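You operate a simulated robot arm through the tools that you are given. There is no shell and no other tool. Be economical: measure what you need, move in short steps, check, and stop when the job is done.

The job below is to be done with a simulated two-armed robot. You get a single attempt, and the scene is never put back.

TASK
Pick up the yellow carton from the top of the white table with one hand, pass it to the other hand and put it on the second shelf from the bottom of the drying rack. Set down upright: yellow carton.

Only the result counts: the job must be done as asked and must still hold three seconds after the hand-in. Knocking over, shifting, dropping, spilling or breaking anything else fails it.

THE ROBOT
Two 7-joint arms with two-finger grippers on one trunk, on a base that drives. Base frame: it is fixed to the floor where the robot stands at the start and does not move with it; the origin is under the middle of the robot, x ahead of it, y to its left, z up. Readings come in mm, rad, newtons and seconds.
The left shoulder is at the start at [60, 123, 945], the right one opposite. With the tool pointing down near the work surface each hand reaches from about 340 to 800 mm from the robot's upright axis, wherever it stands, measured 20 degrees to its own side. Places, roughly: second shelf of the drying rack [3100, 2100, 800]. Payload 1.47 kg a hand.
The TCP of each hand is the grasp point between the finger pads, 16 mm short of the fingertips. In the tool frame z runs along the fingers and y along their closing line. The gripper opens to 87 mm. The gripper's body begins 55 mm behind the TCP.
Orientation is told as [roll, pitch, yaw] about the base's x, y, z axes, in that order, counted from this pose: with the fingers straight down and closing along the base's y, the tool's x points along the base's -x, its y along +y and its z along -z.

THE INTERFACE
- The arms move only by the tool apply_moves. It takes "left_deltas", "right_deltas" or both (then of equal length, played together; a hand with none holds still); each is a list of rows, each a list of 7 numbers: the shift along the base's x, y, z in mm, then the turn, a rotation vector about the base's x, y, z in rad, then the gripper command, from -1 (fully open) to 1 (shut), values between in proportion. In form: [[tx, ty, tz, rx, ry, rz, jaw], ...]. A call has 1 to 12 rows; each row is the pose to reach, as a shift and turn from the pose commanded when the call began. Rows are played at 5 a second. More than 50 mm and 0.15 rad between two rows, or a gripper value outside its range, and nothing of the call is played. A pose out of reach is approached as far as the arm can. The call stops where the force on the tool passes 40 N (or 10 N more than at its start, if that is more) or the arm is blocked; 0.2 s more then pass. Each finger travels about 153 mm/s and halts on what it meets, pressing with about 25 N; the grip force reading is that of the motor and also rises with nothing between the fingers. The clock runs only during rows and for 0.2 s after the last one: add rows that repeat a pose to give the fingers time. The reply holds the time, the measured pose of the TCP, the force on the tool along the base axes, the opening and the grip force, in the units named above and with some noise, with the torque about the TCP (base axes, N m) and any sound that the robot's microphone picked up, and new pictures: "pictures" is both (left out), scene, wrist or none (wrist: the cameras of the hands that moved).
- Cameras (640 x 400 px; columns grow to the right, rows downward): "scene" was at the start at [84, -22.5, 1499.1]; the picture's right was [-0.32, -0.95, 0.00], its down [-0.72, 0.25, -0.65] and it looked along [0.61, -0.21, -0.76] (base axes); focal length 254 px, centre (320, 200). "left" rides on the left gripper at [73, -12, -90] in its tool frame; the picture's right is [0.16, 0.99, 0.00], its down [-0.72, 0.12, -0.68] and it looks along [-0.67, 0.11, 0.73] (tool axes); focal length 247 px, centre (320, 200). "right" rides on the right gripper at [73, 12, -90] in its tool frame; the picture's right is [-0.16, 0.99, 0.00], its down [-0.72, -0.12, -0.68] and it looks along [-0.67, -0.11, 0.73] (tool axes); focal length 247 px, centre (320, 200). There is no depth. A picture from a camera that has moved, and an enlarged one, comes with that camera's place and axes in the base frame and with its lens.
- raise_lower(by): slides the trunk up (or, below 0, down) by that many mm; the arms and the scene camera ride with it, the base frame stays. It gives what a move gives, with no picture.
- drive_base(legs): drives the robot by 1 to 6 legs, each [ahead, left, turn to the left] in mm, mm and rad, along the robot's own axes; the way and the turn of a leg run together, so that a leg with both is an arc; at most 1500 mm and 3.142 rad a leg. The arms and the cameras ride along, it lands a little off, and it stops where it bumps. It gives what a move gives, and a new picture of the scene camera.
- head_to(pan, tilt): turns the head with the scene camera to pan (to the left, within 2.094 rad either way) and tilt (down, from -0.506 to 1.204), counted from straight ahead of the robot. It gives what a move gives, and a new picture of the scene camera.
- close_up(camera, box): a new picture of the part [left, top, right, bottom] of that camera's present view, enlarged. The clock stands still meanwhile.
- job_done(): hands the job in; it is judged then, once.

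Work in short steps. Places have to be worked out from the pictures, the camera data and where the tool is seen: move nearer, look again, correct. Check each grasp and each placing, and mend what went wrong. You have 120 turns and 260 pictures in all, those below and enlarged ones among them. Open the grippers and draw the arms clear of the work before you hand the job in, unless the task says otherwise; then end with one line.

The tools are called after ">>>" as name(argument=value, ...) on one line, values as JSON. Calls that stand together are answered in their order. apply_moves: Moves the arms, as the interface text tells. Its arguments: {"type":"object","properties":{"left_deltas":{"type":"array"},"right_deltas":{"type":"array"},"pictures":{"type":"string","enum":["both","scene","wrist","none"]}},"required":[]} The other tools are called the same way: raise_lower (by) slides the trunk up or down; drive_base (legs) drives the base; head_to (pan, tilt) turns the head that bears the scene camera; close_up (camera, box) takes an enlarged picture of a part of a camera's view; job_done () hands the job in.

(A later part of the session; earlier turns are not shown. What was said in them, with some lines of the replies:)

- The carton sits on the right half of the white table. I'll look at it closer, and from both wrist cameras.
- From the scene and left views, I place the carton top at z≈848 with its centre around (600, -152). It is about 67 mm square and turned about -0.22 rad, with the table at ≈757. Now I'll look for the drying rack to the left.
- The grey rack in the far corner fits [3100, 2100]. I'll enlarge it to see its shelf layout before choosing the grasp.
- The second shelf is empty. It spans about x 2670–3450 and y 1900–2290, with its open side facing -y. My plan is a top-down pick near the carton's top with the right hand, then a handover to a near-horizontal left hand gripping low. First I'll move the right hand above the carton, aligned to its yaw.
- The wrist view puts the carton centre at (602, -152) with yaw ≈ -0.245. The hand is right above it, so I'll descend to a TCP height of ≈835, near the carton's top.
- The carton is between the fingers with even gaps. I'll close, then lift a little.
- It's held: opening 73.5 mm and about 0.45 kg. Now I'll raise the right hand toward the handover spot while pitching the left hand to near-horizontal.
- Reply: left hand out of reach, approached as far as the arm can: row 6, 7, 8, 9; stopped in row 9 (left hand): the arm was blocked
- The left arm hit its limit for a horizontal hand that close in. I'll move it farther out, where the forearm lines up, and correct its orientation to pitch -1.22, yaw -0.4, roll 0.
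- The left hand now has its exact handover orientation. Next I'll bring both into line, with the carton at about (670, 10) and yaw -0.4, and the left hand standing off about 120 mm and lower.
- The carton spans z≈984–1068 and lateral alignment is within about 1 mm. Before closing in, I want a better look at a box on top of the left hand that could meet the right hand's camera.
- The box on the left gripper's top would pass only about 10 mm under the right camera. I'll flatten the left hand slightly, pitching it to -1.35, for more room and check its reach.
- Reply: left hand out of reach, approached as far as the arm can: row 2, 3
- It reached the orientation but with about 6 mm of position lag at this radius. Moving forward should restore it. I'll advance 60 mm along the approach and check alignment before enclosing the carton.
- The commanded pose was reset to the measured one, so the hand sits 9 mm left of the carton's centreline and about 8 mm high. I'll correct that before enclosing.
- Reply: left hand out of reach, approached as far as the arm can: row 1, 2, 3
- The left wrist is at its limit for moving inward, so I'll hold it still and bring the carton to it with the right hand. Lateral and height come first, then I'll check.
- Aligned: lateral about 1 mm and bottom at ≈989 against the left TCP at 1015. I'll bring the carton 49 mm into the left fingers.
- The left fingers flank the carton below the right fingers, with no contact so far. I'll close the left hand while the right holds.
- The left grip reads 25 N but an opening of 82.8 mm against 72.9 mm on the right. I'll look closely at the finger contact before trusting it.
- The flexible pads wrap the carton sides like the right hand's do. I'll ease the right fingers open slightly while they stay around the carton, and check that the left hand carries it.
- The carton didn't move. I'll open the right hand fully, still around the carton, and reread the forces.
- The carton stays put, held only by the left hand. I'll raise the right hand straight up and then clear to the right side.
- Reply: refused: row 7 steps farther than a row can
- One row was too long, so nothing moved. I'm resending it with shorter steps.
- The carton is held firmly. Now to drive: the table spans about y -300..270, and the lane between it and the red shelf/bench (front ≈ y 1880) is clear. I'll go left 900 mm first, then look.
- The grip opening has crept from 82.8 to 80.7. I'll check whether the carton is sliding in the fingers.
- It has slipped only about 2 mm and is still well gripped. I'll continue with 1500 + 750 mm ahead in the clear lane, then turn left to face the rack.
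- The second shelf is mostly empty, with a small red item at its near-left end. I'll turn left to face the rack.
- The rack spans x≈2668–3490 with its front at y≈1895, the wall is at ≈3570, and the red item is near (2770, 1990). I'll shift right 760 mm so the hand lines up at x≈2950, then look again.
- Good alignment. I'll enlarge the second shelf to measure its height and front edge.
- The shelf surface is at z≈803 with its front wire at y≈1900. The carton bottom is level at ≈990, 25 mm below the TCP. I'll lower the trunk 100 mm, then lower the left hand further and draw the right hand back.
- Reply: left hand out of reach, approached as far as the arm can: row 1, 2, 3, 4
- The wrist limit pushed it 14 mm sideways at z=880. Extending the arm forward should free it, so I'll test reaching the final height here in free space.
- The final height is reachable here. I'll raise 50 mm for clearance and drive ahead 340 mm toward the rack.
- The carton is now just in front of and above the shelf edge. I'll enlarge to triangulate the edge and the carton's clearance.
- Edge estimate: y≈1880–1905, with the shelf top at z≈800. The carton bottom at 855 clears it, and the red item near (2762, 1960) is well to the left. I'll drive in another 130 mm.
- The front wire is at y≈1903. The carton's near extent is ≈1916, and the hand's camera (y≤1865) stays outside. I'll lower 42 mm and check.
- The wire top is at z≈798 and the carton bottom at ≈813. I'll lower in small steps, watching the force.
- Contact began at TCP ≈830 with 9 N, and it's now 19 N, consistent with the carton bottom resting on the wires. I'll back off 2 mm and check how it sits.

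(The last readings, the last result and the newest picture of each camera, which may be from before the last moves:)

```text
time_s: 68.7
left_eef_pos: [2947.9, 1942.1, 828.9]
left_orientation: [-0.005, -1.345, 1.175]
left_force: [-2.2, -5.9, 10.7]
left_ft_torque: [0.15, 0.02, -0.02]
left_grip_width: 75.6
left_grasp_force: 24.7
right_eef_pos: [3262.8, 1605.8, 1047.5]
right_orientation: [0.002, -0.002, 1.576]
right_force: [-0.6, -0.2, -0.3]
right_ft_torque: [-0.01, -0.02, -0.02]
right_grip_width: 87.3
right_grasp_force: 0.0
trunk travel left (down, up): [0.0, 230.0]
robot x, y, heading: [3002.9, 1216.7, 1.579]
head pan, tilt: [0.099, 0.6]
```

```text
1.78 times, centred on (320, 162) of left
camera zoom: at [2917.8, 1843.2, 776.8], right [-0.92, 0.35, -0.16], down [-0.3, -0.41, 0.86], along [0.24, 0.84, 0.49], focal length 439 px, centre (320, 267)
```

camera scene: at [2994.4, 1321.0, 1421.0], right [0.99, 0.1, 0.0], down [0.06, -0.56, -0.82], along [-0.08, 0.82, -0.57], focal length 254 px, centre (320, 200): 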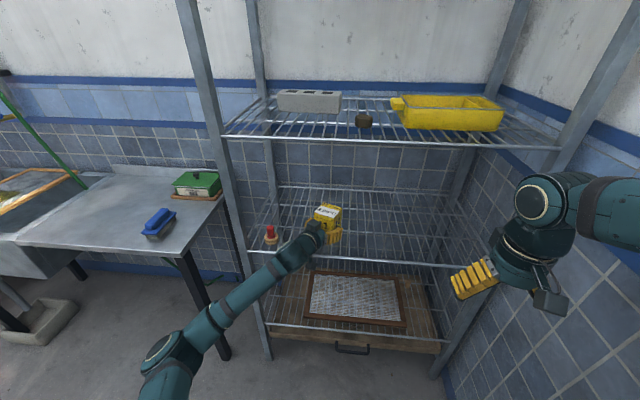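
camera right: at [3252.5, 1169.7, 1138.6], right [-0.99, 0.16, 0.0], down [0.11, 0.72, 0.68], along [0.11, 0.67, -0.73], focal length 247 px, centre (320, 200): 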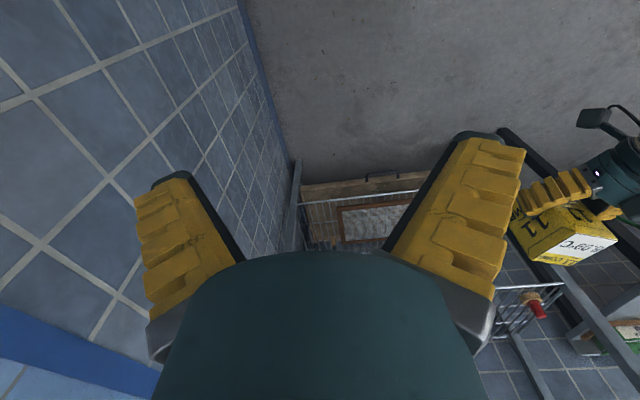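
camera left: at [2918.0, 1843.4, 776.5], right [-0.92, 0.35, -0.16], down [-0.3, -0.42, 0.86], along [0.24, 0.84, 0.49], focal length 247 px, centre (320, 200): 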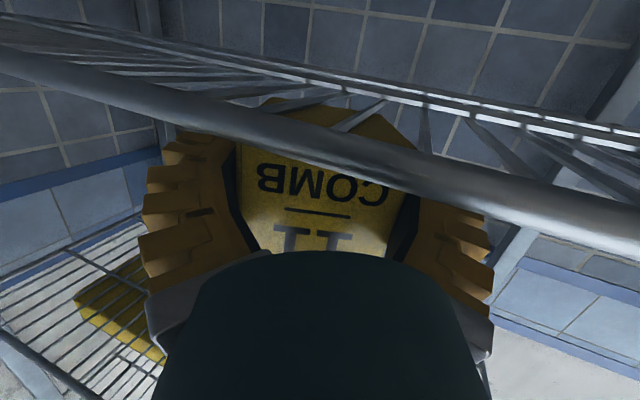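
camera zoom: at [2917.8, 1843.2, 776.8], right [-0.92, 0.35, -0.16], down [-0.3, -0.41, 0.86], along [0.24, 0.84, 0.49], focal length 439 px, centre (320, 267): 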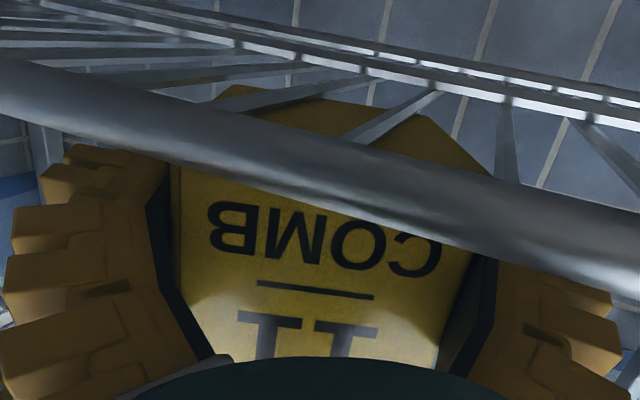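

The loads are consistent with the carton bearing on the wires, and it looks upright. I'll open the left hand gently.

>>> apply_moves(left_deltas=[[0, 0, 0, 0, 0, 0, -0.8], [0, 0, 0, 0, 0, 0, -0.9], [0, 0, 0, 0, 0, 0, -1], [0, 0, 0, 0, 0, 0, -1]], pictures="none")

>>> close_up(camera="scene", box=[290, 190, 360, 260])

>>> close_up(camera="left", box=[0, 0, 640, 400])

```text
time_s: 69.7
left_eef_pos: [2946.9, 1942.8, 827.7]
left_orientation: [-0.01, -1.345, 1.177]
left_force: [0.4, 0.2, 1.1]
left_ft_torque: [0.03, -0.02, 0.01]
left_grip_width: 87.0
left_grasp_force: 0.1
right_eef_pos: [3262.7, 1606.6, 1049.8]
right_orientation: [0.001, 0.002, 1.577]
right_force: [-0.6, -0.8, -0.1]
right_ft_torque: [0.01, -0.01, -0.01]
right_grip_width: 86.9
right_grasp_force: 0.1
trunk travel left (down, up): [0.0, 230.0]
robot x, y, heading: [3002.8, 1220.9, 1.57]
head pan, tilt: [0.099, 0.6]
```

```text
5.71 times, centred on (325, 225) of scene
camera zoom: at [2994.4, 1319.5, 1421.2], right [0.99, 0.1, 0.0], down [0.06, -0.56, -0.83], along [-0.08, 0.82, -0.56], focal length 1450 px, centre (291, 57)
```

zoom: 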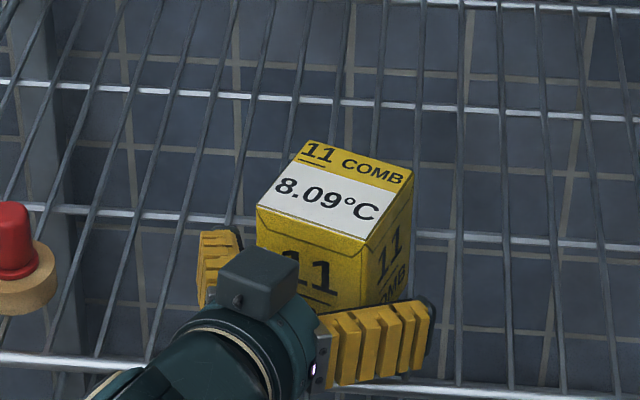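

```text
1.00 times, centred on (320, 200) of left (not enlarged: the box is as wide or as high as the picture)
camera zoom: at [2917.7, 1844.3, 776.3], right [-0.92, 0.35, -0.16], down [-0.3, -0.41, 0.86], along [0.24, 0.84, 0.49], focal length 247 px, centre (320, 200)
```

zoom: 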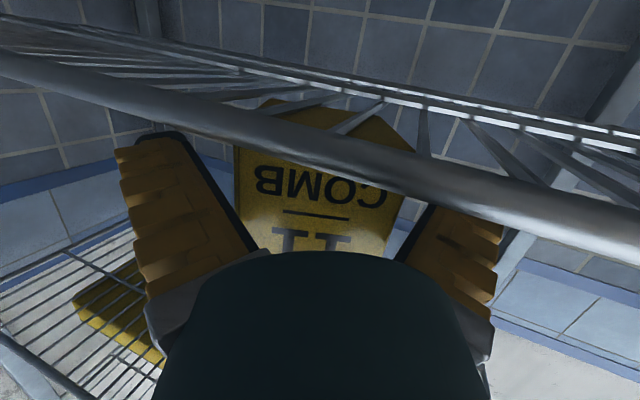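

It's released and standing, and the hand reads no load. I'll withdraw along the finger axis in small steps.

>>> apply_moves(left_deltas=[[-4, -9.5, 0, 0, 0, 0, -1], [-8, -19, 0, 0, 0, 0, -1], [-12, -28.5, 0, 0, 0, 0, -1], [-16, -38, 0, 0, 0, 0, -1], [-21, -50, 0, 0, 0, 0, -1], [-21, -50, 0, 0, 0, 0, -1]], pictures="none")

>>> close_up(camera="scene", box=[280, 190, 370, 260])

```text
time_s: 71.1
left_eef_pos: [2925.6, 1894.6, 826.9]
left_orientation: [-0.011, -1.341, 1.18]
left_force: [0.4, 0.1, 0.4]
left_ft_torque: [-0.02, 0.05, 0.03]
left_grip_width: 87.1
left_grasp_force: 0.0
right_eef_pos: [3262.3, 1606.5, 1047.7]
right_orientation: [-0.001, 0.001, 1.576]
right_force: [-0.3, -0.1, 0.6]
right_ft_torque: [-0.02, -0.02, 0.01]
right_grip_width: 86.7
right_grasp_force: 0.1
trunk travel left (down, up): [0.0, 230.0]
robot x, y, heading: [3003.3, 1218.9, 1.57]
head pan, tilt: [0.099, 0.6]
```

```text
5.71 times, centred on (325, 225) of scene
camera zoom: at [2994.5, 1319.5, 1421.2], right [0.99, 0.1, 0.0], down [0.06, -0.56, -0.83], along [-0.08, 0.82, -0.56], focal length 1450 px, centre (291, 57)
```

zoom: 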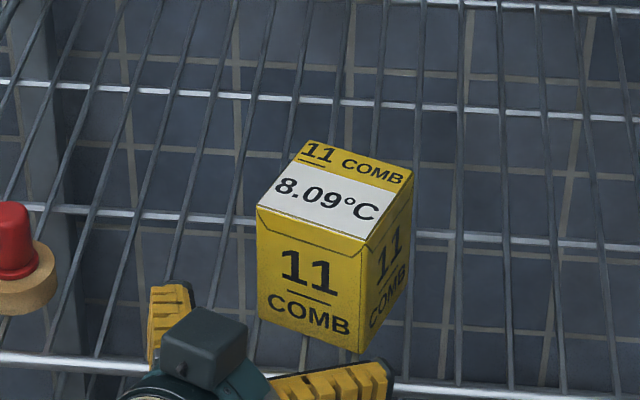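

The carton stands upright fully inside the front wire, and the fingers are clear of it. I'll drive straight back 350 mm and verify.

>>> drive_base(legs=[[-350, 0, 0]])

>>> close_up(camera="scene", box=[250, 130, 410, 230])

```text
time_s: 73.4
left_eef_pos: [2929.7, 1542.3, 827.6]
left_orientation: [-0.011, -1.343, 1.171]
left_force: [0.0, -0.2, 1.2]
left_ft_torque: [-0.02, 0.03, 0.01]
left_grip_width: 87.0
left_grasp_force: 0.1
right_eef_pos: [3263.0, 1252.8, 1048.1]
right_orientation: [-0.001, 0.0, 1.57]
right_force: [-1.0, 0.0, 0.2]
right_ft_torque: [-0.01, 0.02, 0.03]
right_grip_width: 87.2
right_grasp_force: 0.0
trunk travel left (down, up): [0.0, 230.0]
robot x, y, heading: [3007.9, 867.3, 1.568]
head pan, tilt: [0.099, 0.6]
camera scene: at [2994.8, 965.9, 1421.3], right [1.0, 0.1, 0.0], down [0.05, -0.56, -0.83], along [-0.08, 0.82, -0.56], focal length 254 px, centre (320, 200)
```

scene: 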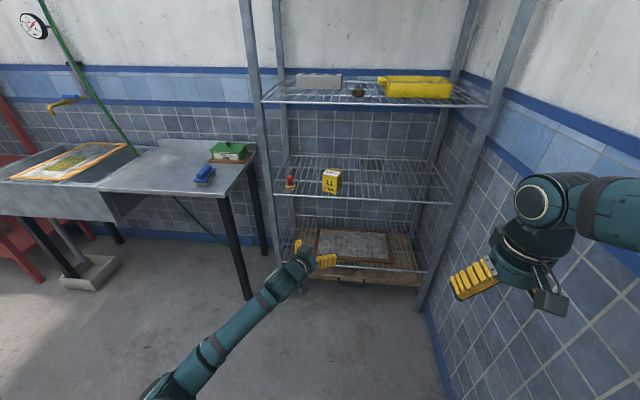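

```text
4.00 times, centred on (330, 180) of scene
camera zoom: at [2994.8, 965.9, 1421.3], right [1.0, 0.1, 0.0], down [0.05, -0.56, -0.83], along [-0.08, 0.82, -0.56], focal length 1015 px, centre (280, 280)
```

zoom: 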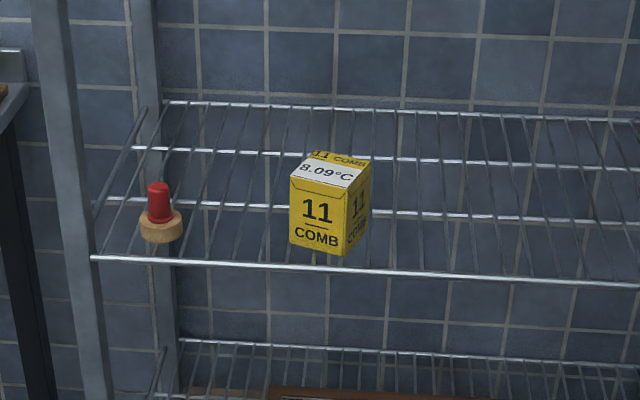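

The carton stands upright on the second shelf. Nothing else moved, both grippers are open, and both arms are clear, so I'm handing in.

>>> job_done()

```text
The job is handed in.
```

The yellow carton was picked up with the right hand, passed to the left, and now stands upright on the second shelf from the bottom of the drying rack; the job is handed in.
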